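You operate a simulated robot arm through the tools that you are given. There is no shell and no other tool. Be economical: measure what you need, move in short steps, check, and stop when the job is done.

You run a simulated two-armed robot. Do the job below in one go: nothing can be reset, and whatever is moved stays where it is left.

JOB
Pick up the carton marked "lamps" from the second shelf from the bottom of the blue rack with one hand, pass it to the other hand and put it on the second shelf from the bottom of the grey rack. Set down upright: carton.

The check looks at the end state, three seconds after you hand in, the way a careful person would. Anything else that was tipped, shoved, dropped, spilled or broken makes it a failure.

ROBOT AND FRAMES
Two 7-joint arms with two-finger parallel grippers on one trunk, on a base that drives. Base frame: it is fixed to the floor where the robot stands at the start and does not move with it; the origin is under the middle of the robot, x ahead of it, y to its left, z up. Units: mm, degrees, N and s.
The left shoulder is at the start at [61, 196, 854], the right one opposite. With the tool pointing down near the work surface each hand reaches from about 280 to 700 mm from the robot's upright axis, wherever it stands, measured 20 degrees to its own side. Places, roughly: second shelf of the grey rack [600, 1100, 600]. Payload 1.57 kg a hand.
The TCP of each hand is the grasp point between the finger pads, 30 mm short of the fingertips. In the tool frame z runs along the fingers and y along their closing line. Largest opening 110 mm; finger width 24, thickness 12; the body of the gripper, 48 by 112 mm, starts 78 mm behind the TCP.
Orientation is that of the tool frame in the base frame, as a unit quaternion [w, x, y, z]. With the fingers straight down and closing along the base's y, the tool's x points along the base's -x, its y along +y and its z along -z.

CONTROLS
- The arms move only by the tool nudge_tool. It takes "left_increments", "right_increments" or both (then of equal length, played together; a hand with none holds still); each is one flat list of numbers, 7 for each row, row after row: the turn, a rotation vector about the base's x, y, z in units of 60 degrees (1.0 is 60 degrees), then the shift along the base's x, y, z in units of 200 mm (1.0 is 200 mm), then the opening, from 0 (shut) to 1 (fully open). In form: [rx, ry, rz, tx, ty, tz, hand, rx, ry, rz, tx, ty, tz, hand, ...]. A call has 1 to 10 rows; each row is the pose to reach, as a shift and turn from the pose commanded when the call began. A call with a number of a shift or a turn outside -1 to 1 is refused whole. Each row takes 0.2 s and may step no farther than 50 mm and 8.6 degrees from the row before; otherwise, or with a gripper value out of range, the whole call is refused. A pose out of reach is approached as far as the arm can. The call stops where the force on the tool passes 40 N (or 10 N more than at its start, if that is more) or the arm is blocked; 0.2 s more then pass. The fingers move at their own pace (about 72 mm/s each) and stop on an object; they squeeze with about 33 N. The grip force told is the motor's: it shows also when the fingers shut on nothing. Time passes only in rows, and 0.2 s behind the last, so rows that repeat a pose let the fingers close. It gives the time, the measured TCP pose, the force on the tool (base axes), the opening and the grip force at its end, in the units of the frame above (readings bear some noise), with the torque about the TCP (base axes, N m) and any sound that the robot's microphone picked up.
- Cameras (640 x 400 px; columns grow to the right, rows downward): "scene" is now at [98.9, -19.9, 1429.6]; the picture's right is [-0.23, -0.97, -0.00], its down [-0.82, 0.20, -0.54] and it looks along [0.53, -0.13, -0.84] (base axes); focal length 260 px, centre (320, 200). "left" rides on the left gripper at [70, -16, -141] in its tool frame; the picture's right is [0.23, 0.97, 0.00], its down [-0.86, 0.20, -0.48] and it looks along [-0.47, 0.11, 0.88] (tool axes); focal length 222 px, centre (320, 200). "right" rides on the right gripper at [70, 16, -141] in its tool frame; the picture's right is [-0.23, 0.97, 0.00], its down [-0.85, -0.20, -0.48] and it looks along [-0.47, -0.11, 0.88] (tool axes); focal length 222 px, centre (320, 200). There is no depth. A picture from a camera that has moved, and an enlarged one, comes with that camera's place and axes in the base frame and with its lens.
- snapshot(camera): a new picture of that camera. The clock stands still meanwhile.
- lift_body(by): slides the trunk up (or, below 0, down) by that many mm; the arms and the scene camera ride with it, the base frame stays. It gives what a move gives, with no picture.
- steer(legs): drives the robot by 1 to 6 legs, each [ahead, left, turn to the left] in mm, mm and degrees, along the robot's own axes; the way and the turn of a leg run together, so that a leg with both is an arc; at most 1500 mm and 180 degrees a leg. The arms and the cameras ride along, it lands a little off, and it stops where it bumps. It gives what a move gives.
- turn_head(pan, tilt): turns the head with the scene camera to pan (to the left, within 86 degrees either way) and tilt (down, from -29 to 69), counted from straight ahead of the robot. It gives what a move gives.
- zoom(camera, box): a new picture of the part [left, top, right, bottom] of that camera's present view, enlarged. The clock stands still meanwhile.
- finish_job(): hands the job in; it is judged then, once.

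Work in short steps. Places have to be worked out from the pictures, the camera data and where the tool is seen: move nearer, look again, correct. Check each grasp and each placing, and mend what went wrong. You have 120 turns and 92 pictures in all, those below and enlarged ones among them. Open the grippers and draw the arms clear of the work before you hand the job in, unless the task says otherwise; then end with one line.

The tools are called after ">>>" as a command line: name --argument value ..., lists and objects as JSON in quotes. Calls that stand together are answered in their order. nudge_tool: Moves the arms, as the interface text tells. Its arguments: {"type":"object","properties":{"left_increments":{"type":"array"},"right_increments":{"type":"array"}},"required":[]} The other tools are called the same way: lift_body (by) slides the trunk up or down; steer (legs) drives the base; turn_head (pan, tilt) turns the head that bears the scene camera; snapshot (camera) takes a picture; zoom (camera, box) takes an enlarged picture of a part of a camera's view; finish_job () hands the job in.

At the start:

```text
clock: 0.0
left_tcp_pos: [373.8, -72.5, 804.1]
left_tool_rot: [0.0, 0.0, 1.0, 0.001]
left_wrist_force: [-0.4, 0.7, -0.9]
left_ft_torque: [-0.03, 0.0, 0.03]
left_width: 110.0
left_finger_force: 0.1
right_tcp_pos: [281.0, -352.5, 853.2]
right_tool_rot: [-0.001, 0.0, 1.0, 0.001]
right_wrist_force: [0.5, -0.2, -0.8]
right_ft_torque: [-0.02, 0.02, 0.03]
right_width: 109.8
right_finger_force: 0.1
trunk travel left (down, up): [-450.0, 540.0]
robot x, y, heading: [2.0, 2.3, -0.2]
head pan, tilt: [-13.6, 57.2]
```

scene: 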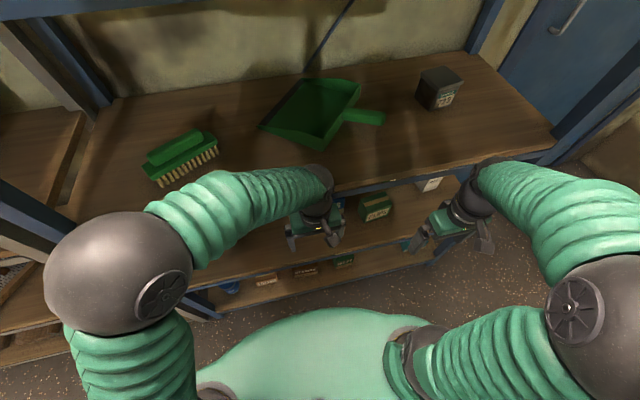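
right: 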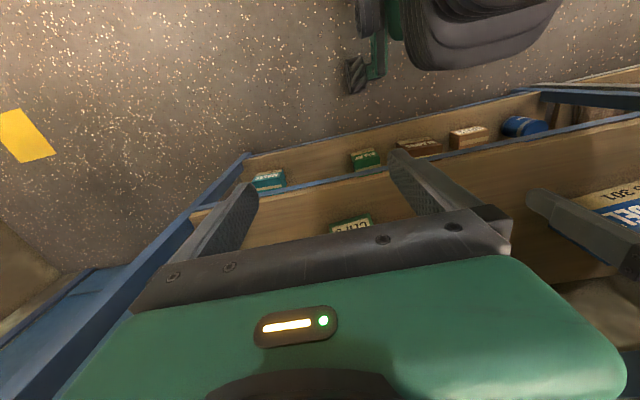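
left: 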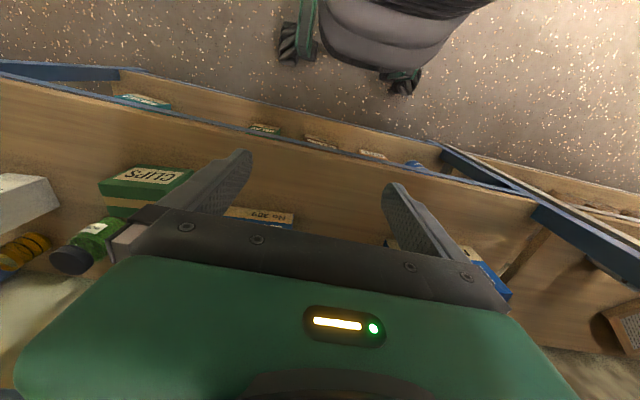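

The blue rack stands ahead with several shelves, and the cartons sit on the lower ones. I'll tilt the head to look more level first and get the overall layout.

>>> turn_head --pan 0 --tilt 40

>>> snapshot --camera "scene"

>>> turn_head --pan 60 --tilt 35

>>> snapshot --camera "scene"

```text
clock: 0.8
left_tcp_pos: [373.1, -72.0, 805.0]
left_tool_rot: [0.0, 0.0, 1.0, 0.0]
left_wrist_force: [-0.5, 0.0, 0.8]
left_ft_torque: [0.0, 0.0, -0.01]
left_width: 110.0
left_finger_force: 0.1
right_tcp_pos: [279.5, -351.7, 853.1]
right_tool_rot: [-0.001, 0.0, 1.0, 0.0]
right_wrist_force: [-0.6, -0.4, 0.5]
right_ft_torque: [-0.01, 0.02, 0.01]
right_width: 110.1
right_finger_force: 0.1
trunk travel left (down, up): [-450.0, 540.0]
robot x, y, heading: [3.2, 1.9, 0.3]
head pan, tilt: [0.0, 40.0]
```

```text
88 pictures are left
camera scene: at [116.0, -3.6, 1452.9], right [0.0, -1.0, 0.0], down [-0.64, 0.0, -0.76], along [0.76, 0.0, -0.64], focal length 260 px, centre (320, 200)
```

scene: 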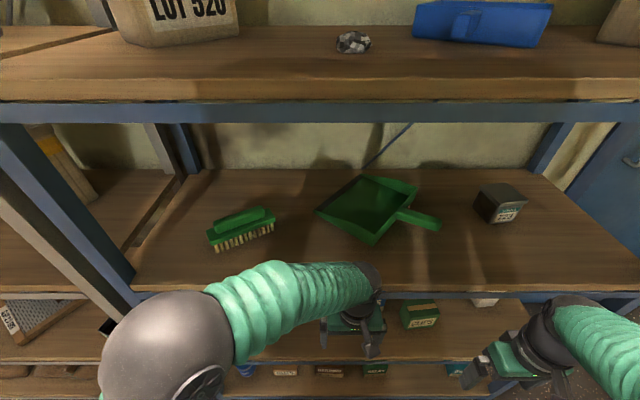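

```text
clock: 2.1
left_tcp_pos: [373.6, -71.8, 804.4]
left_tool_rot: [0.0, 0.0, 1.0, -0.001]
left_wrist_force: [0.0, 0.0, 0.0]
left_ft_torque: [-0.03, 0.02, 0.01]
left_width: 109.9
left_finger_force: 0.1
right_tcp_pos: [279.4, -352.3, 853.6]
right_tool_rot: [0.0, 0.0, 1.0, 0.0]
right_wrist_force: [0.1, 0.1, 0.3]
right_ft_torque: [-0.03, 0.0, -0.04]
right_width: 109.8
right_finger_force: 0.1
trunk travel left (down, up): [-450.0, 540.0]
robot x, y, heading: [1.7, 1.9, -0.0]
head pan, tilt: [60.0, 35.0]
```

```text
87 pictures are left
camera scene: at [75.2, 72.8, 1460.7], right [0.87, -0.5, 0.0], down [-0.29, -0.5, -0.82], along [0.41, 0.71, -0.57], focal length 260 px, centre (320, 200)
```

scene: 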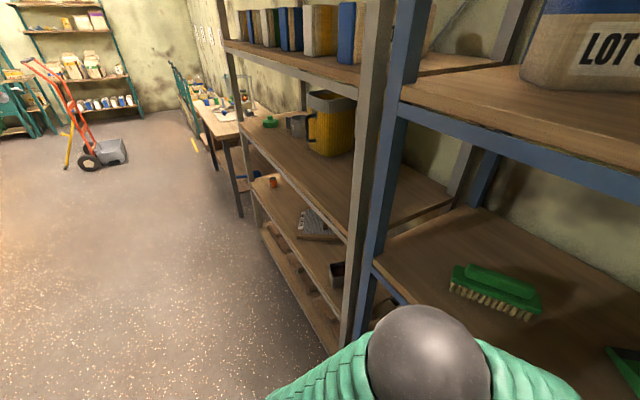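

The grey rack adjoins the blue one on the left. I'll back off a bit and lower the trunk so the head can see into the second shelf.

>>> steer --legs '[[-250, 0, 0]]'

>>> lift_body --by -350

>>> turn_head --pan 0 --tilt 30

>>> snapshot --camera "scene"

```text
clock: 3.9
left_tcp_pos: [120.9, -72.6, 806.2]
left_tool_rot: [-0.001, 0.001, 1.0, 0.0]
left_wrist_force: [0.1, -0.1, -0.5]
left_ft_torque: [0.02, 0.01, 0.01]
left_width: 110.2
left_finger_force: 0.1
right_tcp_pos: [28.4, -353.0, 852.6]
right_tool_rot: [0.0, -0.001, 1.0, 0.0]
right_wrist_force: [-0.4, -0.2, -0.3]
right_ft_torque: [0.0, 0.01, 0.0]
right_width: 110.0
right_finger_force: 0.0
trunk travel left (down, up): [-450.0, 540.0]
robot x, y, heading: [-252.6, -3.0, 0.2]
head pan, tilt: [60.0, 35.0]
```

```text
clock: 7.3
left_tcp_pos: [122.7, -71.0, 454.5]
left_tool_rot: [0.0, 0.0, 1.0, -0.001]
left_wrist_force: [-0.2, -0.7, 0.2]
left_ft_torque: [0.01, -0.02, 0.02]
left_width: 110.2
left_finger_force: 0.0
right_tcp_pos: [27.3, -353.7, 502.6]
right_tool_rot: [-0.001, 0.0, 1.0, 0.0]
right_wrist_force: [0.2, -0.9, 0.2]
right_ft_torque: [0.01, 0.01, 0.0]
right_width: 110.4
right_finger_force: 0.1
trunk travel left (down, up): [-100.0, 890.0]
robot x, y, heading: [-247.7, -0.7, -0.3]
head pan, tilt: [60.0, 35.0]
```

```text
clock: 8.7
left_tcp_pos: [121.9, -71.9, 453.8]
left_tool_rot: [0.0, 0.0, 1.0, 0.0]
left_wrist_force: [0.9, -0.1, 0.3]
left_ft_torque: [0.01, 0.02, -0.04]
left_width: 110.2
left_finger_force: 0.1
right_tcp_pos: [27.8, -351.8, 503.4]
right_tool_rot: [0.001, 0.0, 1.0, 0.0]
right_wrist_force: [0.5, -0.2, -0.9]
right_ft_torque: [0.01, 0.01, -0.01]
right_width: 109.9
right_finger_force: 0.0
trunk travel left (down, up): [-100.0, 890.0]
robot x, y, heading: [-254.0, -0.3, 0.1]
head pan, tilt: [0.0, 30.0]
```

```text
86 pictures are left
camera scene: at [-130.4, -3.0, 1118.3], right [0.0, -1.0, 0.0], down [-0.5, 0.0, -0.87], along [0.87, 0.0, -0.5], focal length 260 px, centre (320, 200)
```

scene: 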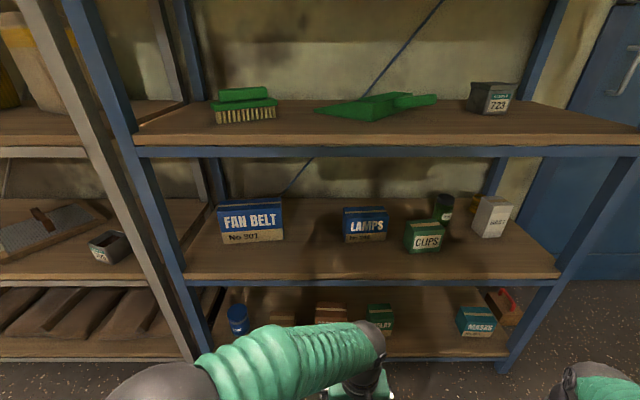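

LAMPS sits on the second shelf. I'll zoom in for its size and the shelf edges.

>>> zoom --camera "scene" --box '[300, 180, 460, 280]'

>>> zoom --camera "scene" --box '[0, 130, 240, 280]'

```text
4.00 times, centred on (380, 230) of scene
camera zoom: at [-130.4, -3.0, 1118.3], right [0.0, -1.0, 0.0], down [-0.5, 0.0, -0.87], along [0.87, 0.0, -0.5], focal length 1041 px, centre (80, 80)
```

zoom: 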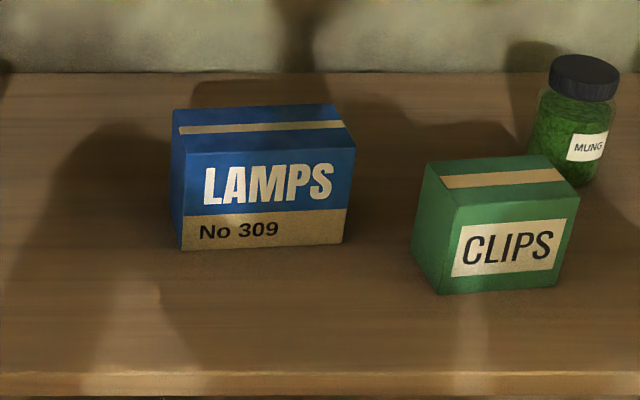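

```text
2.67 times, centred on (120, 205) of scene
camera zoom: at [-130.4, -3.0, 1118.3], right [0.0, -1.0, 0.0], down [-0.5, 0.0, -0.87], along [0.87, 0.0, -0.5], focal length 694 px, centre (853, 187)
```

zoom: 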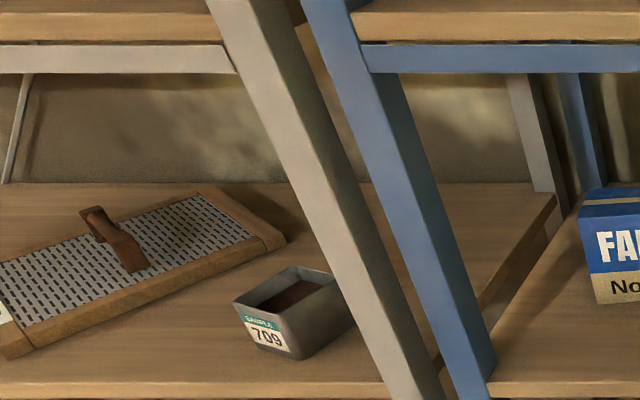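

The carton is roughly 137 (along y) × 70 (deep) × 96 tall, with its centre near [594, -152], a yaw of about +4.5°, and the shelf top at z≈558. The opening runs up to about 912. It can only be gripped across its depth, so the right hand will come from above, tilted from the right, and the left hand will later take it tilted from the left. I'll raise the trunk, spread the arms and try the orientation in free space.

>>> lift_body --by 250

>>> nudge_tool --left_increments '[0, 0, 0.125, 0, 0.12, 0, 1, 0, 0, 0.25, 0, 0.24, 0, 1, 0, 0, 0.375, 0, 0.36, 0, 1, 0, 0, 0.5, 0, 0.48, 0, 1, 0, 0, 0.625, 0, 0.6, 0, 1, 0, 0, 0.75, 0, 0.72, 0, 1, 0, 0, 0.875, 0, 0.84, 0, 1, 0, 0, 1, 0, 0.96, 0, 1]' --right_increments '[0, 0, -0.125, 0.1, 0, 0, 1, 0, 0, -0.25, 0.2, 0, 0, 1, 0, 0, -0.375, 0.3, 0, 0, 1, 0, 0, -0.5, 0.4, 0, 0, 1, 0, 0, -0.625, 0.5, 0, 0, 1, 0, 0, -0.75, 0.6, 0, 0, 1, 0, 0, -0.875, 0.7, 0, 0, 1, 0, 0, -1, 0.8, 0, 0, 1]'

```text
clock: 11.2
left_tcp_pos: [121.9, -72.0, 704.6]
left_tool_rot: [0.0, -0.001, 1.0, 0.0]
left_wrist_force: [0.3, 0.8, -0.6]
left_ft_torque: [0.0, -0.01, -0.01]
left_width: 110.0
left_finger_force: 0.2
right_tcp_pos: [27.5, -353.1, 754.5]
right_tool_rot: [0.0, 0.0, 1.0, 0.0]
right_wrist_force: [0.4, 0.5, 0.6]
right_ft_torque: [-0.03, 0.02, 0.02]
right_width: 110.2
right_finger_force: 0.1
trunk travel left (down, up): [-350.0, 640.0]
robot x, y, heading: [-250.3, 0.5, 0.2]
head pan, tilt: [0.0, 30.0]
```

```text
clock: 13.0
left_tcp_pos: [121.7, 122.2, 705.2]
left_tool_rot: [0.0, -0.5, 0.866, 0.0]
left_wrist_force: [0.0, -0.5, 0.3]
left_ft_torque: [-0.01, 0.01, 0.02]
left_width: 109.9
left_finger_force: 0.0
right_tcp_pos: [189.4, -352.0, 754.0]
right_tool_rot: [0.0, 0.501, 0.866, -0.001]
right_wrist_force: [0.4, 0.0, 0.5]
right_ft_torque: [0.0, -0.03, -0.04]
right_width: 109.9
right_finger_force: 0.2
trunk travel left (down, up): [-350.0, 640.0]
robot x, y, heading: [-246.9, -5.7, 0.1]
head pan, tilt: [0.0, 30.0]
```

Both wrists turned without trouble. Next I'll finish the yaw and add the 40° tilt, mirrored on the two hands.

>>> nudge_tool --left_increments '[-0.081, 0.022, 0.06, 0.03, 0.06, 0, 1, -0.1625, 0.0435, 0.12, 0.06, 0.12, 0, 1, -0.244, 0.065, 0.179, 0.09, 0.18, 0, 1, -0.325, 0.087, 0.239, 0.12, 0.24, 0, 1, -0.406, 0.109, 0.299, 0.15, 0.3, 0, 1, -0.4875, 0.1305, 0.3585, 0.18, 0.36, 0, 1, -0.569, 0.152, 0.418, 0.21, 0.42, 0, 1, -0.65, 0.174, 0.478, 0.25, 0.5, 0, 1]' --right_increments '[0.081, 0.022, -0.06, 0.04, 0.06, 0, 1, 0.1625, 0.0435, -0.12, 0.08, 0.12, 0, 1, 0.244, 0.065, -0.179, 0.12, 0.18, 0, 1, 0.325, 0.087, -0.239, 0.16, 0.24, 0, 1, 0.406, 0.109, -0.299, 0.2, 0.3, 0, 1, 0.4875, 0.1305, -0.3585, 0.24, 0.36, 0, 1, 0.569, 0.152, -0.418, 0.28, 0.42, 0, 1, 0.65, 0.174, -0.478, 0.3, 0.5, 0, 1]'

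>>> turn_head --pan -10 --tilt 45

>>> snapshot --camera "scene"

```text
clock: 14.8
left_tcp_pos: [171.1, 220.6, 705.0]
left_tool_rot: [-0.242, -0.664, 0.665, -0.242]
left_wrist_force: [-0.3, -0.4, 0.1]
left_ft_torque: [0.0, 0.04, 0.01]
left_width: 110.0
left_finger_force: 0.1
right_tcp_pos: [249.5, -248.6, 755.9]
right_tool_rot: [-0.241, 0.665, 0.664, 0.241]
right_wrist_force: [-0.5, -0.4, -0.3]
right_ft_torque: [-0.02, -0.03, 0.01]
right_width: 110.2
right_finger_force: 0.0
trunk travel left (down, up): [-350.0, 640.0]
robot x, y, heading: [-248.4, -0.4, 0.3]
head pan, tilt: [0.0, 30.0]
```

```text
clock: 15.6
left_tcp_pos: [171.2, 220.0, 706.1]
left_tool_rot: [-0.24, -0.664, 0.666, -0.24]
left_wrist_force: [0.5, 0.0, -0.3]
left_ft_torque: [0.01, 0.0, 0.01]
left_width: 110.2
left_finger_force: 0.0
right_tcp_pos: [248.5, -250.2, 755.7]
right_tool_rot: [-0.241, 0.665, 0.665, 0.241]
right_wrist_force: [0.1, -0.3, 0.1]
right_ft_torque: [0.02, 0.01, -0.04]
right_width: 109.8
right_finger_force: 0.0
trunk travel left (down, up): [-350.0, 640.0]
robot x, y, heading: [-253.0, -0.4, -0.2]
head pan, tilt: [-10.0, 45.0]
```

```text
83 pictures are left
camera scene: at [-139.1, -16.0, 1345.7], right [-0.17, -0.98, 0.0], down [-0.7, 0.12, -0.71], along [0.7, -0.12, -0.71], focal length 260 px, centre (320, 200)
```

scene: 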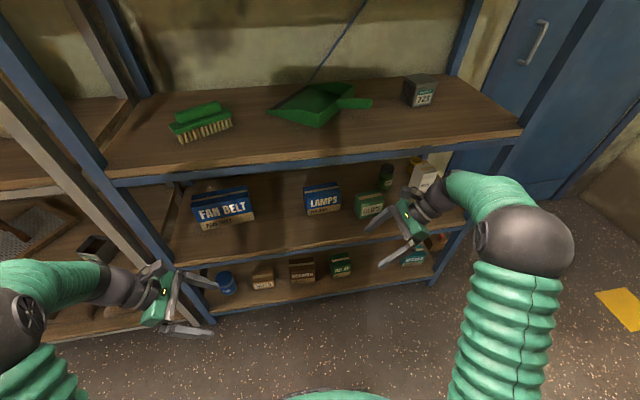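

The pose is reachable. I'll back off another 150 mm and lower the trunk 150, so that the forearm enters well below the upper beam.

>>> steer --legs '[[-150, 0, 0]]'

>>> lift_body --by -150

```text
clock: 17.0
left_tcp_pos: [18.0, 219.9, 705.8]
left_tool_rot: [-0.24, -0.664, 0.665, -0.242]
left_wrist_force: [-0.6, -0.9, 0.2]
left_ft_torque: [0.02, 0.02, 0.0]
left_width: 110.3
left_finger_force: 0.3
right_tcp_pos: [95.0, -250.8, 757.4]
right_tool_rot: [-0.242, 0.664, 0.665, 0.241]
right_wrist_force: [0.2, 0.7, 0.1]
right_ft_torque: [0.03, 0.0, -0.06]
right_width: 109.9
right_finger_force: 0.1
trunk travel left (down, up): [-350.0, 640.0]
robot x, y, heading: [-404.6, 3.3, -0.1]
head pan, tilt: [-10.0, 45.0]
```

```text
clock: 18.7
left_tcp_pos: [16.9, 219.9, 556.6]
left_tool_rot: [-0.24, -0.664, 0.665, -0.243]
left_wrist_force: [-1.3, -0.3, -0.3]
left_ft_torque: [-0.01, 0.02, -0.02]
left_width: 110.0
left_finger_force: 0.0
right_tcp_pos: [95.0, -250.4, 607.1]
right_tool_rot: [-0.241, 0.665, 0.665, 0.242]
right_wrist_force: [0.4, 0.6, 0.6]
right_ft_torque: [0.01, -0.01, 0.0]
right_width: 110.0
right_finger_force: 0.1
trunk travel left (down, up): [-200.0, 790.0]
robot x, y, heading: [-403.6, -2.2, -0.3]
head pan, tilt: [-10.0, 45.0]
```

Now I'll set the right hand in its entry pose, shifted left of the carton, and pull the left hand back towards the body.

>>> nudge_tool --right_increments '[0, 0, 0.0125, 0.09, 0.16, 0.035, 1, 0, 0, 0.025, 0.18, 0.33, 0.07, 1, 0, 0, 0.0375, 0.27, 0.5, 0.1, 1, 0, 0, 0.05, 0.36, 0.66, 0.14, 1, 0, 0, 0.0625, 0.45, 0.82, 0.18, 1, 0, 0, 0.075, 0.54, 0.99, 0.21, 1]' --left_increments '[0, 0, 0, -0.13, 0.06, 0, 1, 0, 0, 0, -0.26, 0.13, 0, 1, 0, 0, 0, -0.39, 0.2, 0, 1, 0, 0, 0, -0.52, 0.26, 0, 1, 0, 0, 0, -0.65, 0.33, 0, 1, 0, 0, 0, -0.8, 0.4, 0, 1]'

>>> nudge_tool --right_increments '[0, 0, 0, 0, 0.07, 0, 1]'

>>> snapshot --camera "scene"

>>> snapshot --camera "right"

```text
clock: 20.1
left_tcp_pos: [-144.5, 298.0, 557.2]
left_tool_rot: [-0.241, -0.663, 0.666, -0.242]
left_wrist_force: [0.5, -0.5, 0.4]
left_ft_torque: [0.01, -0.01, -0.01]
left_width: 110.0
left_finger_force: 0.0
right_tcp_pos: [201.5, -51.1, 650.2]
right_tool_rot: [-0.25, 0.638, 0.691, 0.231]
right_wrist_force: [-0.4, 0.6, 0.6]
right_ft_torque: [0.01, 0.0, -0.02]
right_width: 109.8
right_finger_force: 0.0
trunk travel left (down, up): [-200.0, 790.0]
robot x, y, heading: [-403.0, -0.3, -0.4]
head pan, tilt: [-10.0, 45.0]
```

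```text
clock: 20.5
left_tcp_pos: [-145.1, 298.4, 558.0]
left_tool_rot: [-0.24, -0.664, 0.665, -0.242]
left_wrist_force: [-0.4, 0.1, 0.1]
left_ft_torque: [0.0, -0.04, -0.03]
left_width: 109.6
left_finger_force: 0.1
right_tcp_pos: [201.8, -37.7, 650.0]
right_tool_rot: [-0.25, 0.638, 0.691, 0.23]
right_wrist_force: [-0.4, 0.0, 0.3]
right_ft_torque: [0.01, -0.02, 0.0]
right_width: 109.9
right_finger_force: 0.1
trunk travel left (down, up): [-200.0, 790.0]
robot x, y, heading: [-407.1, 2.4, -0.2]
head pan, tilt: [-10.0, 45.0]
```

```text
82 pictures are left
camera scene: at [-292.8, -14.5, 1195.6], right [-0.17, -0.98, 0.0], down [-0.7, 0.12, -0.71], along [0.69, -0.12, -0.71], focal length 260 px, centre (320, 200)
```

scene: 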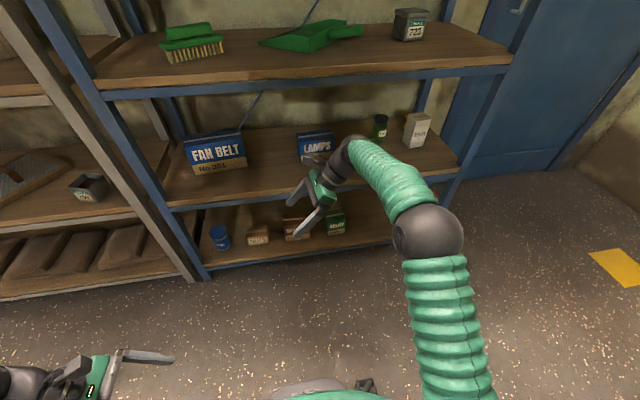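

```text
81 pictures are left
camera right: at [220.8, -73.4, 802.8], right [0.98, -0.1, -0.15], down [-0.12, -0.98, -0.18], along [-0.12, 0.2, -0.97], focal length 222 px, centre (320, 200)
```

right: 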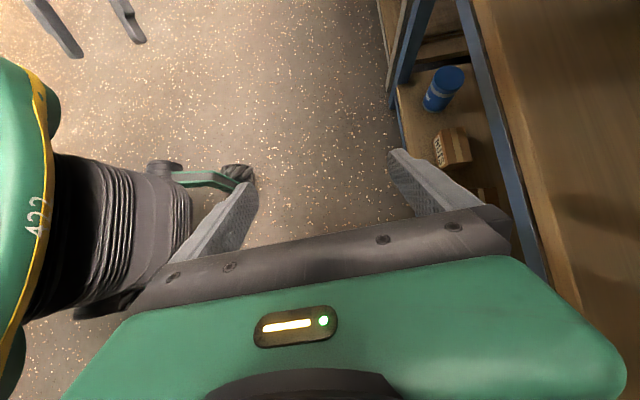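

The forearm and elbow sit at about z 780–840, below the beam. I'll drive forward most of the way and check clearance.

>>> steer --legs '[[230, 0, 0]]'

>>> turn_head --pan -5 --tilt 30

>>> snapshot --camera "scene"

>>> snapshot --camera "right"

```text
clock: 22.3
left_tcp_pos: [84.2, 297.4, 557.6]
left_tool_rot: [-0.242, -0.664, 0.665, -0.241]
left_wrist_force: [0.7, 0.8, -0.3]
left_ft_torque: [-0.03, -0.01, 0.0]
left_width: 110.0
left_finger_force: 0.0
right_tcp_pos: [432.4, -37.1, 649.7]
right_tool_rot: [-0.25, 0.638, 0.691, 0.231]
right_wrist_force: [-0.6, 0.7, -0.3]
right_ft_torque: [-0.03, -0.03, 0.02]
right_width: 110.0
right_finger_force: 0.0
trunk travel left (down, up): [-200.0, 790.0]
robot x, y, heading: [-176.5, 2.0, 0.0]
head pan, tilt: [-10.0, 45.0]
```

```text
clock: 23.0
left_tcp_pos: [83.6, 298.0, 558.3]
left_tool_rot: [-0.24, -0.664, 0.665, -0.243]
left_wrist_force: [0.2, 0.6, 0.4]
left_ft_torque: [-0.03, -0.02, -0.03]
left_width: 109.9
left_finger_force: 0.1
right_tcp_pos: [429.7, -39.0, 650.7]
right_tool_rot: [-0.249, 0.638, 0.691, 0.232]
right_wrist_force: [-0.1, -0.1, -0.5]
right_ft_torque: [-0.03, -0.02, 0.01]
right_width: 109.9
right_finger_force: 0.1
trunk travel left (down, up): [-200.0, 790.0]
robot x, y, heading: [-176.2, 1.5, 0.0]
head pan, tilt: [-5.0, 30.0]
```

```text
80 pictures are left
camera scene: at [-54.0, -8.8, 1218.1], right [-0.09, -1.0, 0.0], down [-0.5, 0.04, -0.86], along [0.86, -0.08, -0.5], focal length 260 px, centre (320, 200)
```

scene: 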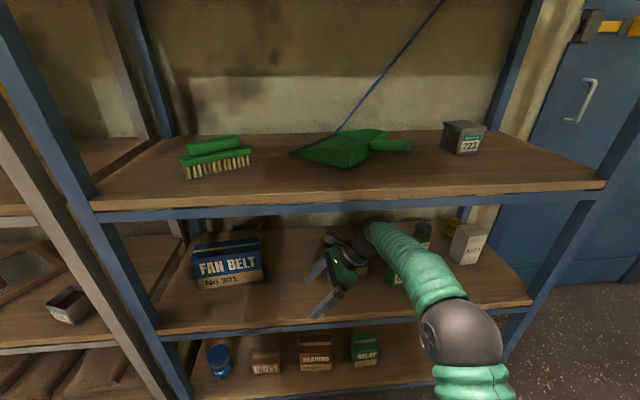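

```text
79 pictures are left
camera right: at [448.7, -74.0, 803.5], right [0.98, -0.1, -0.14], down [-0.12, -0.98, -0.18], along [-0.12, 0.2, -0.97], focal length 222 px, centre (320, 200)
```

right: 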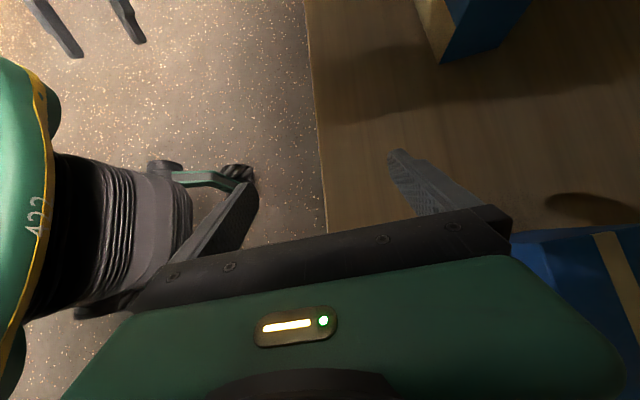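

The path is clear and the carton's near end matches my estimate (left end at y≈-82, tape centre at x≈593). I'll drive the remaining 155 mm.

>>> steer --legs '[[155, 0, 0]]'

>>> snapshot --camera "right"

>>> snapshot --camera "scene"

```text
clock: 24.4
left_tcp_pos: [241.7, 295.0, 557.6]
left_tool_rot: [-0.24, -0.662, 0.667, -0.242]
left_wrist_force: [-0.7, -0.5, 0.3]
left_ft_torque: [0.0, 0.0, 0.01]
left_width: 109.7
left_finger_force: 0.1
right_tcp_pos: [586.9, -42.1, 649.2]
right_tool_rot: [-0.25, 0.639, 0.689, 0.232]
right_wrist_force: [-0.1, 0.0, 1.1]
right_ft_torque: [-0.01, 0.03, 0.02]
right_width: 109.8
right_finger_force: 0.0
trunk travel left (down, up): [-200.0, 790.0]
robot x, y, heading: [-18.5, 2.8, -0.3]
head pan, tilt: [-5.0, 30.0]
```

```text
78 pictures are left
camera right: at [605.0, -77.9, 802.6], right [0.98, -0.1, -0.14], down [-0.13, -0.98, -0.18], along [-0.12, 0.2, -0.97], focal length 222 px, centre (320, 200)
```

right: 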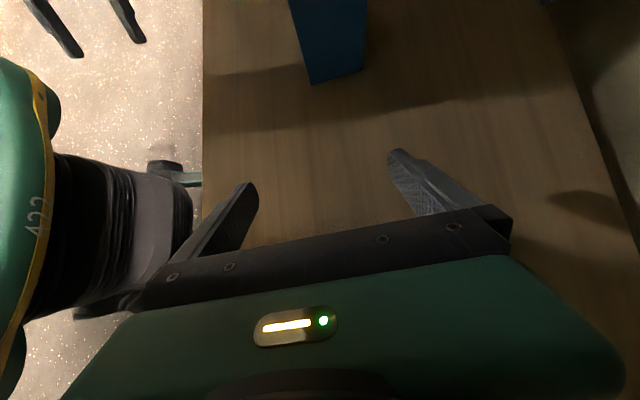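

```text
77 pictures are left
camera scene: at [103.0, -9.9, 1218.0], right [-0.09, -1.0, 0.0], down [-0.5, 0.05, -0.86], along [0.86, -0.08, -0.5], focal length 260 px, centre (320, 200)
```

scene: 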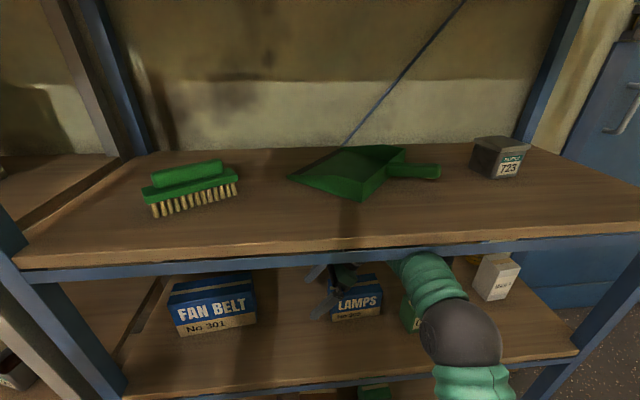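

The hand is just left of the carton. I'll zoom to check that the fingers line up with it.

>>> zoom --camera "scene" --box '[290, 240, 450, 340]'

```text
4.00 times, centred on (370, 290) of scene
camera zoom: at [103.0, -9.9, 1218.0], right [-0.09, -1.0, 0.0], down [-0.5, 0.05, -0.86], along [0.86, -0.08, -0.5], focal length 1041 px, centre (120, -160)
```

zoom: 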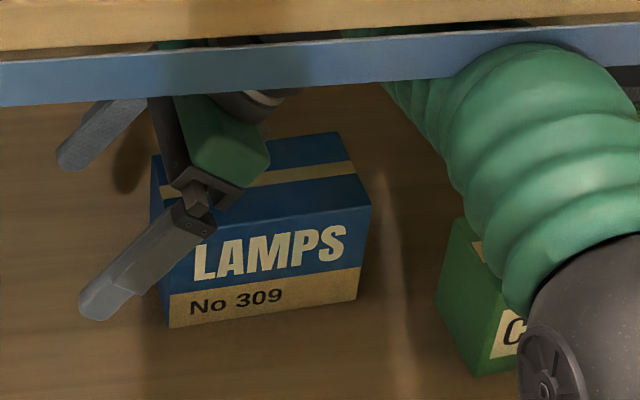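

The carton centre refines to about [597, -151] with yaw 4.3°, and the fingers line up to straddle it. I'll slide the hand right along the carton's axis, then down slightly.

>>> nudge_tool --right_increments '[0, 0, 0, 0.0125, -0.14, 0, 1, 0, 0, 0, 0.025, -0.28, 0, 1, 0, 0, 0, 0.0375, -0.42, 0, 1, 0, 0, 0, 0.05, -0.56, 0, 1, 0, 0, 0, 0.0625, -0.7, 0, 1, 0, 0, 0, 0.0625, -0.7, -0.05, 1]'

>>> zoom --camera "scene" --box '[290, 240, 450, 340]'

>>> snapshot --camera "right"

```text
clock: 25.8
left_tcp_pos: [239.4, 296.4, 557.8]
left_tool_rot: [-0.241, -0.662, 0.667, -0.243]
left_wrist_force: [-0.1, -0.3, 0.2]
left_ft_torque: [0.0, 0.02, -0.03]
left_width: 110.0
left_finger_force: 0.0
right_tcp_pos: [598.9, -180.9, 641.8]
right_tool_rot: [-0.248, 0.64, 0.689, 0.232]
right_wrist_force: [0.3, -0.2, 0.2]
right_ft_torque: [-0.02, -0.02, 0.02]
right_width: 109.8
right_finger_force: 0.0
trunk travel left (down, up): [-200.0, 790.0]
robot x, y, heading: [-16.9, 1.6, -0.5]
head pan, tilt: [-5.0, 30.0]
```

```text
4.00 times, centred on (370, 290) of scene
camera zoom: at [102.0, -10.5, 1218.2], right [-0.09, -1.0, 0.0], down [-0.5, 0.05, -0.86], along [0.86, -0.08, -0.5], focal length 1041 px, centre (120, -160)
```

zoom: 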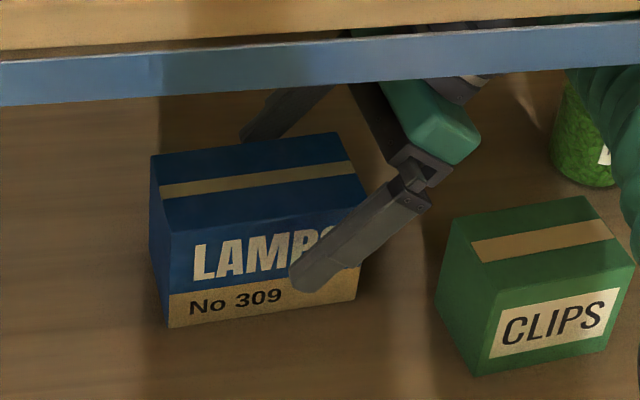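

```text
74 pictures are left
camera right: at [617.0, -217.2, 794.9], right [0.98, -0.1, -0.14], down [-0.13, -0.98, -0.18], along [-0.12, 0.2, -0.97], focal length 222 px, centre (320, 200)
```

right: 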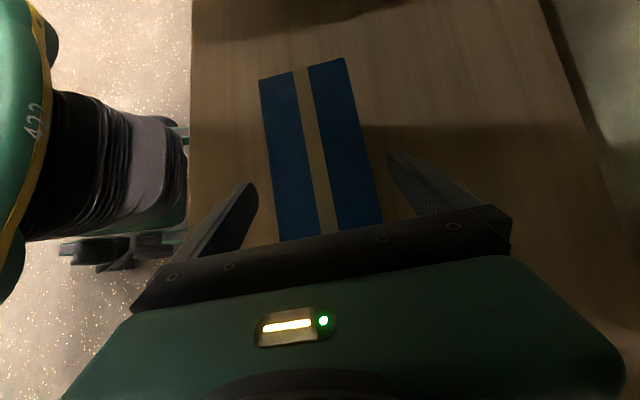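

The fingers straddle the carton with room on both sides, so I'll close on it.

>>> nudge_tool --right_increments '[0, 0, 0, 0, 0, 0, 0, 0, 0, 0, 0, 0, 0, 0, 0, 0, 0, 0, 0, 0, 0, 0, 0, 0, 0, 0, 0, 0]'

>>> snapshot --camera "right"

```text
clock: 26.8
left_tcp_pos: [240.2, 294.4, 559.1]
left_tool_rot: [-0.24, -0.662, 0.667, -0.242]
left_wrist_force: [0.0, -0.9, 0.0]
left_ft_torque: [-0.01, -0.03, 0.03]
left_width: 110.1
left_finger_force: 0.0
right_tcp_pos: [597.9, -179.5, 642.1]
right_tool_rot: [-0.249, 0.64, 0.689, 0.233]
right_wrist_force: [-1.0, -0.5, 0.3]
right_ft_torque: [0.0, 0.13, 0.06]
right_width: 69.5
right_finger_force: 32.5
trunk travel left (down, up): [-200.0, 790.0]
robot x, y, heading: [-18.0, -4.3, -0.3]
head pan, tilt: [-5.0, 30.0]
```

```text
73 pictures are left
camera right: at [617.0, -216.9, 794.9], right [0.98, -0.1, -0.14], down [-0.13, -0.98, -0.18], along [-0.12, 0.2, -0.97], focal length 222 px, centre (320, 200)
```

right: 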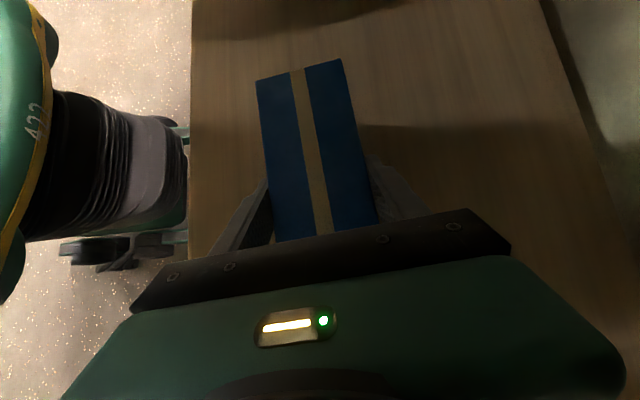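

Gripped at 69.5 mm with a firm hold. I'll lift 20 mm and check the load and any swing.

>>> nudge_tool --right_increments '[0, 0, 0, 0, 0, 0.05, 0, 0, 0, 0, 0, 0, 0.1, 0, 0, 0, 0, 0, 0, 0.1, 0]'

>>> zoom --camera "scene" --box '[290, 240, 450, 340]'

```text
clock: 27.6
left_tcp_pos: [239.6, 294.9, 559.3]
left_tool_rot: [-0.241, -0.662, 0.667, -0.242]
left_wrist_force: [-0.3, 0.2, 0.2]
left_ft_torque: [0.0, -0.04, -0.01]
left_width: 110.2
left_finger_force: 0.1
right_tcp_pos: [598.7, -182.9, 661.7]
right_tool_rot: [-0.249, 0.639, 0.689, 0.233]
right_wrist_force: [-0.5, -0.7, -1.0]
right_ft_torque: [-0.07, -0.01, -0.06]
right_width: 69.8
right_finger_force: 32.5
trunk travel left (down, up): [-200.0, 790.0]
robot x, y, heading: [-19.9, -5.3, -0.1]
head pan, tilt: [-5.0, 30.0]
```

```text
4.00 times, centred on (370, 290) of scene
camera zoom: at [102.3, -10.7, 1218.1], right [-0.09, -1.0, 0.0], down [-0.5, 0.05, -0.86], along [0.86, -0.08, -0.5], focal length 1041 px, centre (120, -160)
```

zoom: 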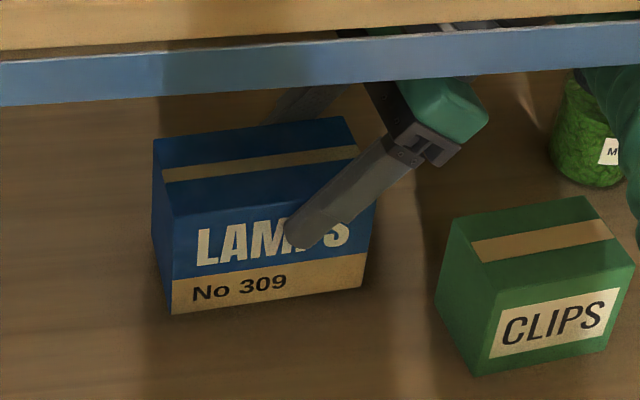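

The carton is lifted level and is very light. I'll back straight out of the rack.

>>> steer --legs '[[-400, 0, 0]]'

>>> turn_head --pan 45 --tilt 25

>>> snapshot --camera "scene"

```text
clock: 30.1
left_tcp_pos: [-156.5, 297.2, 558.7]
left_tool_rot: [-0.241, -0.659, 0.67, -0.242]
left_wrist_force: [0.9, 0.3, -0.7]
left_ft_torque: [0.01, -0.01, 0.03]
left_width: 110.0
left_finger_force: 0.0
right_tcp_pos: [196.6, -184.0, 663.0]
right_tool_rot: [-0.247, 0.643, 0.686, 0.234]
right_wrist_force: [-0.4, 0.1, -2.2]
right_ft_torque: [-0.01, -0.02, 0.02]
right_width: 69.8
right_finger_force: 33.5
trunk travel left (down, up): [-200.0, 790.0]
robot x, y, heading: [-418.9, 3.0, -0.7]
head pan, tilt: [-5.0, 30.0]
```

```text
clock: 31.3
left_tcp_pos: [-155.5, 298.2, 559.8]
left_tool_rot: [-0.242, -0.658, 0.671, -0.241]
left_wrist_force: [0.2, 0.5, 0.2]
left_ft_torque: [-0.02, 0.0, 0.03]
left_width: 109.8
left_finger_force: 0.2
right_tcp_pos: [197.3, -182.7, 662.4]
right_tool_rot: [-0.247, 0.642, 0.687, 0.234]
right_wrist_force: [-0.4, -0.1, -1.5]
right_ft_torque: [-0.05, 0.0, -0.02]
right_width: 69.9
right_finger_force: 33.1
trunk travel left (down, up): [-200.0, 790.0]
robot x, y, heading: [-420.3, 5.1, -0.9]
head pan, tilt: [45.0, 25.0]
```

```text
71 pictures are left
camera scene: at [-320.5, 65.9, 1226.2], right [0.7, -0.72, 0.0], down [-0.31, -0.29, -0.91], along [0.65, 0.63, -0.42], focal length 260 px, centre (320, 200)
```

scene: 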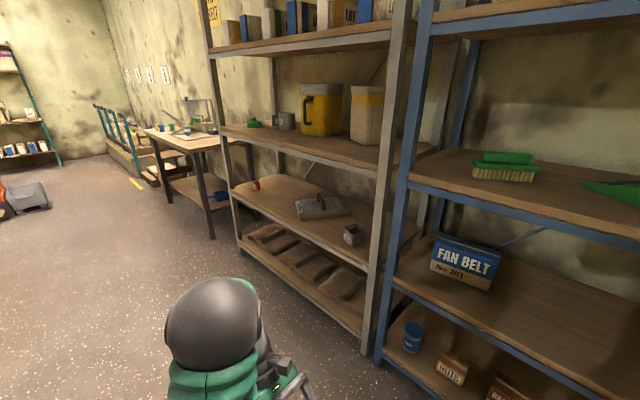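

The carton is out of the rack. Now the handover: I'll move the right hand toward the middle, bring the left hand forward and up, and match its yaw to the carton's.

>>> nudge_tool --left_increments '[0, 0, 0.012, 0.14, 0, 0.115, 1, 0, 0, 0.024, 0.28, 0, 0.23, 1, 0, 0, 0.036, 0.42, 0, 0.345, 1, 0, 0, 0.048, 0.56, 0, 0.46, 1, 0, 0, 0.06, 0.7, 0, 0.575, 1, 0, 0, 0.072, 0.84, 0, 0.69, 1, 0, 0, 0.083, 0.98, 0, 0.8, 1]' --right_increments '[0, 0, 0, 0, 0.08, 0, 0, 0, 0, 0, 0, 0.17, 0, 0, 0, 0, 0, 0, 0.26, 0, 0, 0, 0, 0, 0, 0.34, 0, 0, 0, 0, 0, 0, 0.43, 0, 0, 0, 0, 0, 0, 0.52, 0, 0, 0, 0, 0, 0, 0.6, 0, 0]'

>>> nudge_tool --left_increments '[0, 0, 0, 0.15, -0.12, 0, 1, 0, 0, 0, 0.3, -0.24, 0, 1, 0, 0, 0, 0.45, -0.36, 0, 1, 0, 0, 0, 0.6, -0.48, 0, 1, 0, 0, 0, 0.76, -0.6, 0, 1]'

>>> turn_head --pan 0 --tilt 42

>>> snapshot --camera "scene"

>>> snapshot --camera "left"

```text
clock: 32.9
left_tcp_pos: [39.8, 296.2, 718.7]
left_tool_rot: [0.23, 0.688, -0.641, 0.251]
left_wrist_force: [-0.7, -1.2, 0.5]
left_ft_torque: [0.02, -0.01, 0.01]
left_width: 110.1
left_finger_force: 0.0
right_tcp_pos: [198.4, -64.3, 664.4]
right_tool_rot: [-0.247, 0.642, 0.687, 0.235]
right_wrist_force: [-0.7, 0.5, -2.1]
right_ft_torque: [-0.05, 0.0, -0.04]
right_width: 69.9
right_finger_force: 33.2
trunk travel left (down, up): [-200.0, 790.0]
robot x, y, heading: [-419.2, 4.2, -1.1]
head pan, tilt: [45.0, 25.0]
```

```text
clock: 34.1
left_tcp_pos: [191.1, 175.7, 719.2]
left_tool_rot: [0.232, 0.687, -0.641, 0.251]
left_wrist_force: [0.2, 0.1, 0.3]
left_ft_torque: [0.03, -0.01, -0.01]
left_width: 110.0
left_finger_force: 0.1
right_tcp_pos: [197.2, -65.5, 663.6]
right_tool_rot: [-0.247, 0.642, 0.687, 0.234]
right_wrist_force: [0.0, 0.3, -1.3]
right_ft_torque: [-0.05, -0.03, 0.04]
right_width: 69.8
right_finger_force: 32.6
trunk travel left (down, up): [-200.0, 790.0]
robot x, y, heading: [-414.6, 2.9, -0.9]
head pan, tilt: [45.0, 25.0]
```

```text
clock: 35.2
left_tcp_pos: [191.3, 177.0, 718.3]
left_tool_rot: [0.23, 0.687, -0.641, 0.252]
left_wrist_force: [-1.1, 0.3, -0.2]
left_ft_torque: [0.01, -0.01, 0.05]
left_width: 110.0
left_finger_force: 0.0
right_tcp_pos: [196.7, -64.9, 664.9]
right_tool_rot: [-0.247, 0.642, 0.687, 0.234]
right_wrist_force: [0.4, -0.5, -2.6]
right_ft_torque: [-0.05, 0.01, 0.03]
right_width: 69.6
right_finger_force: 32.5
trunk travel left (down, up): [-200.0, 790.0]
robot x, y, heading: [-420.3, 5.6, -0.9]
head pan, tilt: [0.0, 42.0]
```

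```text
70 pictures are left
camera scene: at [-302.1, 0.6, 1199.8], right [-0.01, -1.0, 0.0], down [-0.67, 0.01, -0.74], along [0.74, -0.01, -0.67], focal length 260 px, centre (320, 200)
```

scene: 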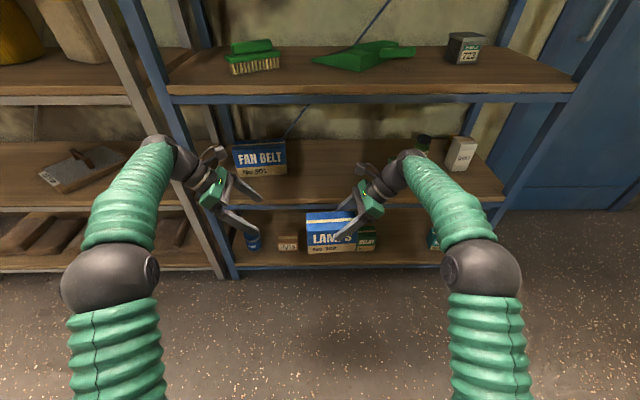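

```text
69 pictures are left
camera left: at [203.9, 214.1, 873.9], right [-0.96, -0.24, 0.14], down [-0.27, 0.95, -0.18], along [-0.09, -0.21, -0.97], focal length 222 px, centre (320, 200)
```

left: 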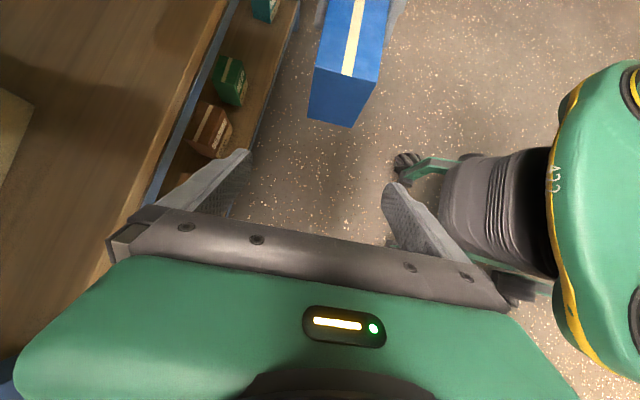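

The carton's left end is at about [191, 32, 675], lined up with the left hand. I'll move the left hand in along its axis to straddle the left half.

>>> nudge_tool --left_increments '[0, 0, 0, 0, -0.15, 0, 1, 0, 0, 0, 0, -0.3, 0, 1, 0, 0, 0, 0, -0.45, -0.01, 1, 0, 0, 0, 0, -0.59, -0.02, 1, 0, 0, 0, 0.002, -0.68, -0.13, 1, 0, 0, 0, 0.004, -0.76, -0.23, 1, 0, 0, 0, 0.005, -0.85, -0.32, 1]'

>>> snapshot --camera "left"

>>> zoom --camera "scene" --box '[240, 150, 432, 270]'

```text
clock: 36.8
left_tcp_pos: [190.3, 7.3, 653.5]
left_tool_rot: [0.23, 0.688, -0.641, 0.251]
left_wrist_force: [1.1, 0.5, 0.3]
left_ft_torque: [0.01, 0.02, 0.03]
left_width: 109.5
left_finger_force: 0.0
right_tcp_pos: [197.9, -66.9, 664.1]
right_tool_rot: [-0.247, 0.643, 0.686, 0.235]
right_wrist_force: [0.1, 1.2, -1.5]
right_ft_torque: [-0.04, -0.02, -0.01]
right_width: 69.7
right_finger_force: 32.9
trunk travel left (down, up): [-200.0, 790.0]
robot x, y, heading: [-418.4, 4.9, -0.8]
head pan, tilt: [0.0, 42.0]
```

```text
68 pictures are left
camera left: at [204.4, 44.1, 808.0], right [-0.96, -0.24, 0.14], down [-0.27, 0.95, -0.18], along [-0.09, -0.21, -0.97], focal length 222 px, centre (320, 200)
```

left: 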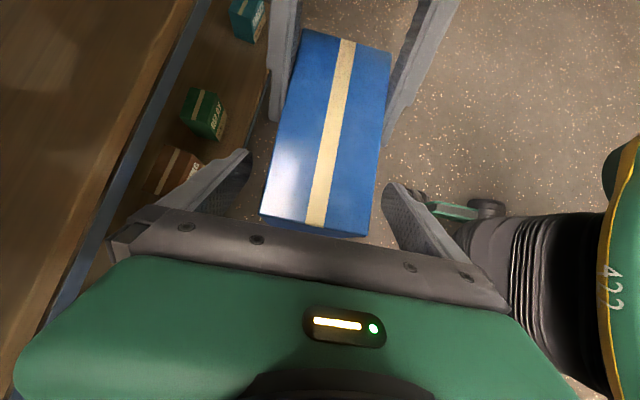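

```text
3.33 times, centred on (336, 210) of scene
camera zoom: at [-301.9, -0.4, 1199.7], right [-0.01, -1.0, 0.0], down [-0.67, 0.01, -0.74], along [0.74, -0.01, -0.67], focal length 868 px, centre (267, 167)
```

zoom: 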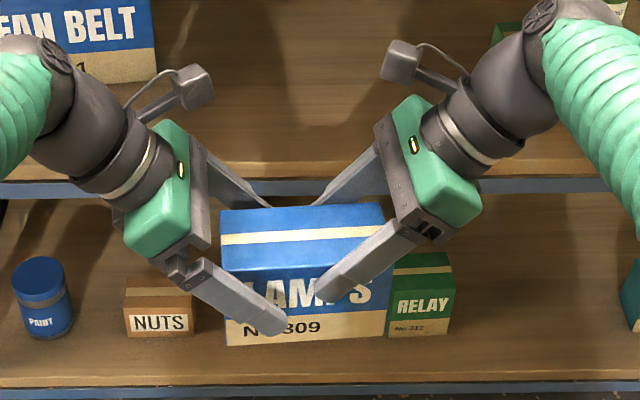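

The left fingers straddle the left half with a gap to the right fingers. I'll close the left hand while the right still holds.

>>> nudge_tool --left_increments '[0, 0, 0, 0, 0, 0, 0, 0, 0, 0, 0, 0, 0, 0, 0, 0, 0, 0, 0, 0, 0, 0, 0, 0, 0, 0, 0, 0]'

```text
clock: 37.8
left_tcp_pos: [191.0, 8.2, 653.7]
left_tool_rot: [0.23, 0.687, -0.642, 0.251]
left_wrist_force: [14.6, -0.9, -1.2]
left_ft_torque: [0.15, 0.28, -0.03]
left_width: 69.5
left_finger_force: 33.5
right_tcp_pos: [196.6, -65.2, 663.9]
right_tool_rot: [-0.249, 0.641, 0.687, 0.234]
right_wrist_force: [-13.1, 0.0, 2.1]
right_ft_torque: [0.02, -0.1, 0.96]
right_width: 69.6
right_finger_force: 33.1
trunk travel left (down, up): [-200.0, 790.0]
robot x, y, heading: [-417.5, 7.3, -0.7]
head pan, tilt: [0.0, 42.0]
```

Both hands grip with only a small sideways strain. I'll open the right hand and withdraw it along its axis.

>>> nudge_tool --right_increments '[0, 0, 0, 0, 0, 0, 1, 0, 0, 0, 0, 0, 0, 1, 0, 0, 0, 0, 0, 0, 1]'

>>> nudge_tool --right_increments '[0, 0, 0, 0, -0.12, 0.14, 1, 0, 0, 0, 0, -0.24, 0.28, 1, 0, 0, 0, 0, -0.42, 0.35, 1, 0, 0, 0, -0.1, -0.62, 0.4, 1, 0, 0, 0, -0.2, -0.82, 0.4, 1, 0, 0, 0, -0.35, -0.98, 0.4, 1]'

>>> snapshot --camera "scene"

>>> snapshot --camera "left"

```text
clock: 38.6
left_tcp_pos: [190.4, 8.4, 654.4]
left_tool_rot: [0.23, 0.687, -0.642, 0.251]
left_wrist_force: [0.1, 0.1, 0.4]
left_ft_torque: [0.08, 0.02, -0.02]
left_width: 69.6
left_finger_force: 32.8
right_tcp_pos: [197.3, -66.1, 663.5]
right_tool_rot: [-0.247, 0.643, 0.686, 0.235]
right_wrist_force: [0.5, -0.3, -0.3]
right_ft_torque: [0.0, -0.03, -0.03]
right_width: 109.9
right_finger_force: 0.1
trunk travel left (down, up): [-200.0, 790.0]
robot x, y, heading: [-417.5, 3.6, -1.1]
head pan, tilt: [0.0, 42.0]
```

```text
clock: 40.0
left_tcp_pos: [189.6, 7.0, 653.3]
left_tool_rot: [0.229, 0.688, -0.642, 0.25]
left_wrist_force: [-0.1, -0.2, 0.3]
left_ft_torque: [0.06, -0.02, 0.0]
left_width: 69.7
left_finger_force: 32.8
right_tcp_pos: [129.2, -261.0, 741.7]
right_tool_rot: [-0.247, 0.642, 0.687, 0.235]
right_wrist_force: [0.1, -0.2, 0.0]
right_ft_torque: [-0.01, -0.05, 0.03]
right_width: 110.0
right_finger_force: 0.0
trunk travel left (down, up): [-200.0, 790.0]
robot x, y, heading: [-417.6, 3.2, -0.7]
head pan, tilt: [0.0, 42.0]
```

```text
66 pictures are left
camera scene: at [-303.2, -1.6, 1199.9], right [-0.01, -1.0, 0.0], down [-0.67, 0.01, -0.74], along [0.74, -0.01, -0.67], focal length 260 px, centre (320, 200)
```

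scene: 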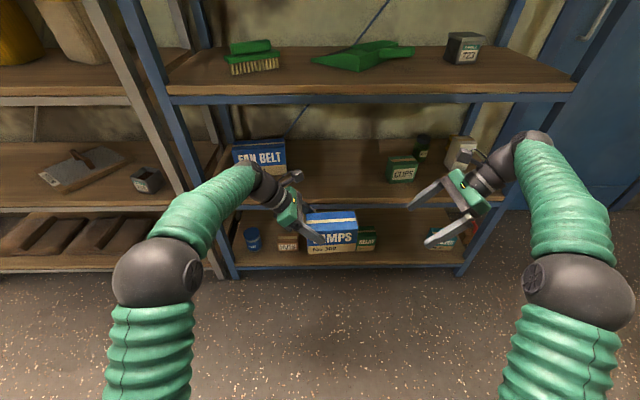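

```text
65 pictures are left
camera left: at [203.8, 43.9, 809.0], right [-0.96, -0.24, 0.14], down [-0.27, 0.95, -0.18], along [-0.09, -0.21, -0.97], focal length 222 px, centre (320, 200)
```

left: 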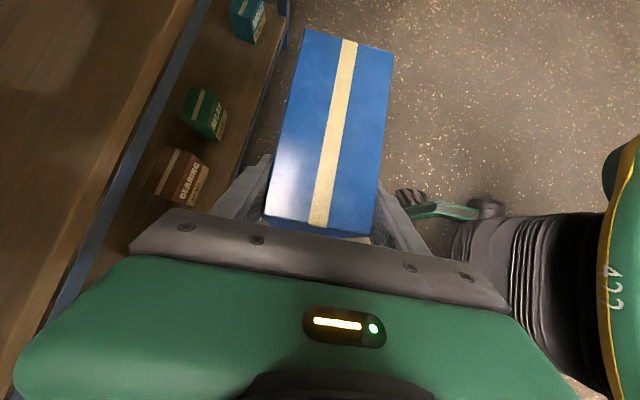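

Handover succeeded and the carton is level in the left hand. I'll drive left in front of the grey rack, staying clear of it, and look at its second shelf.

>>> steer --legs '[[0, 850, 0.8]]'

>>> turn_head --pan 10 --tilt 32

>>> snapshot --camera "scene"

```text
clock: 44.7
left_tcp_pos: [202.9, 885.3, 653.7]
left_tool_rot: [0.23, 0.688, -0.641, 0.251]
left_wrist_force: [0.8, 0.2, 0.2]
left_ft_torque: [0.08, 0.04, -0.02]
left_width: 70.0
left_finger_force: 33.6
right_tcp_pos: [142.7, 617.1, 742.8]
right_tool_rot: [-0.248, 0.641, 0.687, 0.234]
right_wrist_force: [-0.7, 0.2, -0.5]
right_ft_torque: [0.01, 0.01, -0.02]
right_width: 110.0
right_finger_force: 0.1
trunk travel left (down, up): [-200.0, 790.0]
robot x, y, heading: [-407.1, 882.8, -0.7]
head pan, tilt: [0.0, 42.0]
```

```text
clock: 45.4
left_tcp_pos: [202.5, 887.5, 655.0]
left_tool_rot: [0.229, 0.687, -0.642, 0.252]
left_wrist_force: [-0.3, -0.7, -0.1]
left_ft_torque: [0.07, 0.0, 0.01]
left_width: 69.8
left_finger_force: 33.1
right_tcp_pos: [141.2, 619.1, 742.9]
right_tool_rot: [-0.247, 0.641, 0.687, 0.235]
right_wrist_force: [-0.1, 0.0, 1.1]
right_ft_torque: [0.02, -0.02, 0.04]
right_width: 109.9
right_finger_force: 0.0
trunk travel left (down, up): [-200.0, 790.0]
robot x, y, heading: [-403.3, 882.5, -0.7]
head pan, tilt: [10.0, 32.0]
```

```text
64 pictures are left
camera scene: at [-284.4, 894.2, 1214.9], right [0.16, -0.99, 0.0], down [-0.53, -0.08, -0.85], along [0.84, 0.14, -0.53], focal length 260 px, centre (320, 200)
```

scene: 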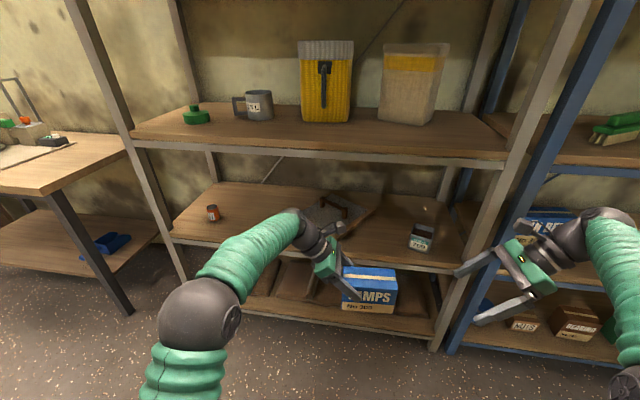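

The left part of the second shelf, between the orange pot and the tray, looks free. I'll zoom to measure it.

>>> zoom --camera "scene" --box '[130, 130, 450, 330]'

```text
2.00 times, centred on (290, 230) of scene
camera zoom: at [-284.4, 894.2, 1214.9], right [0.16, -0.99, 0.0], down [-0.53, -0.08, -0.85], along [0.84, 0.14, -0.53], focal length 520 px, centre (380, 140)
```

zoom: 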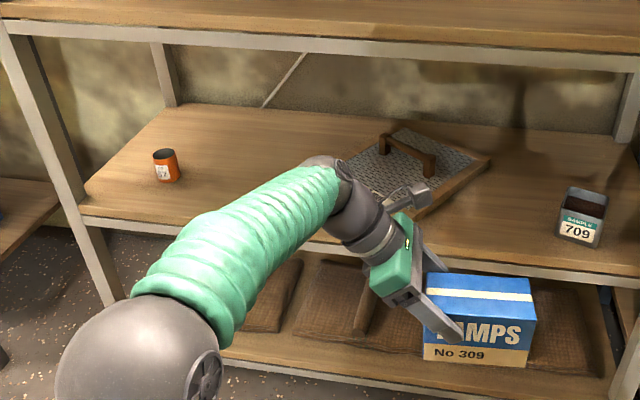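

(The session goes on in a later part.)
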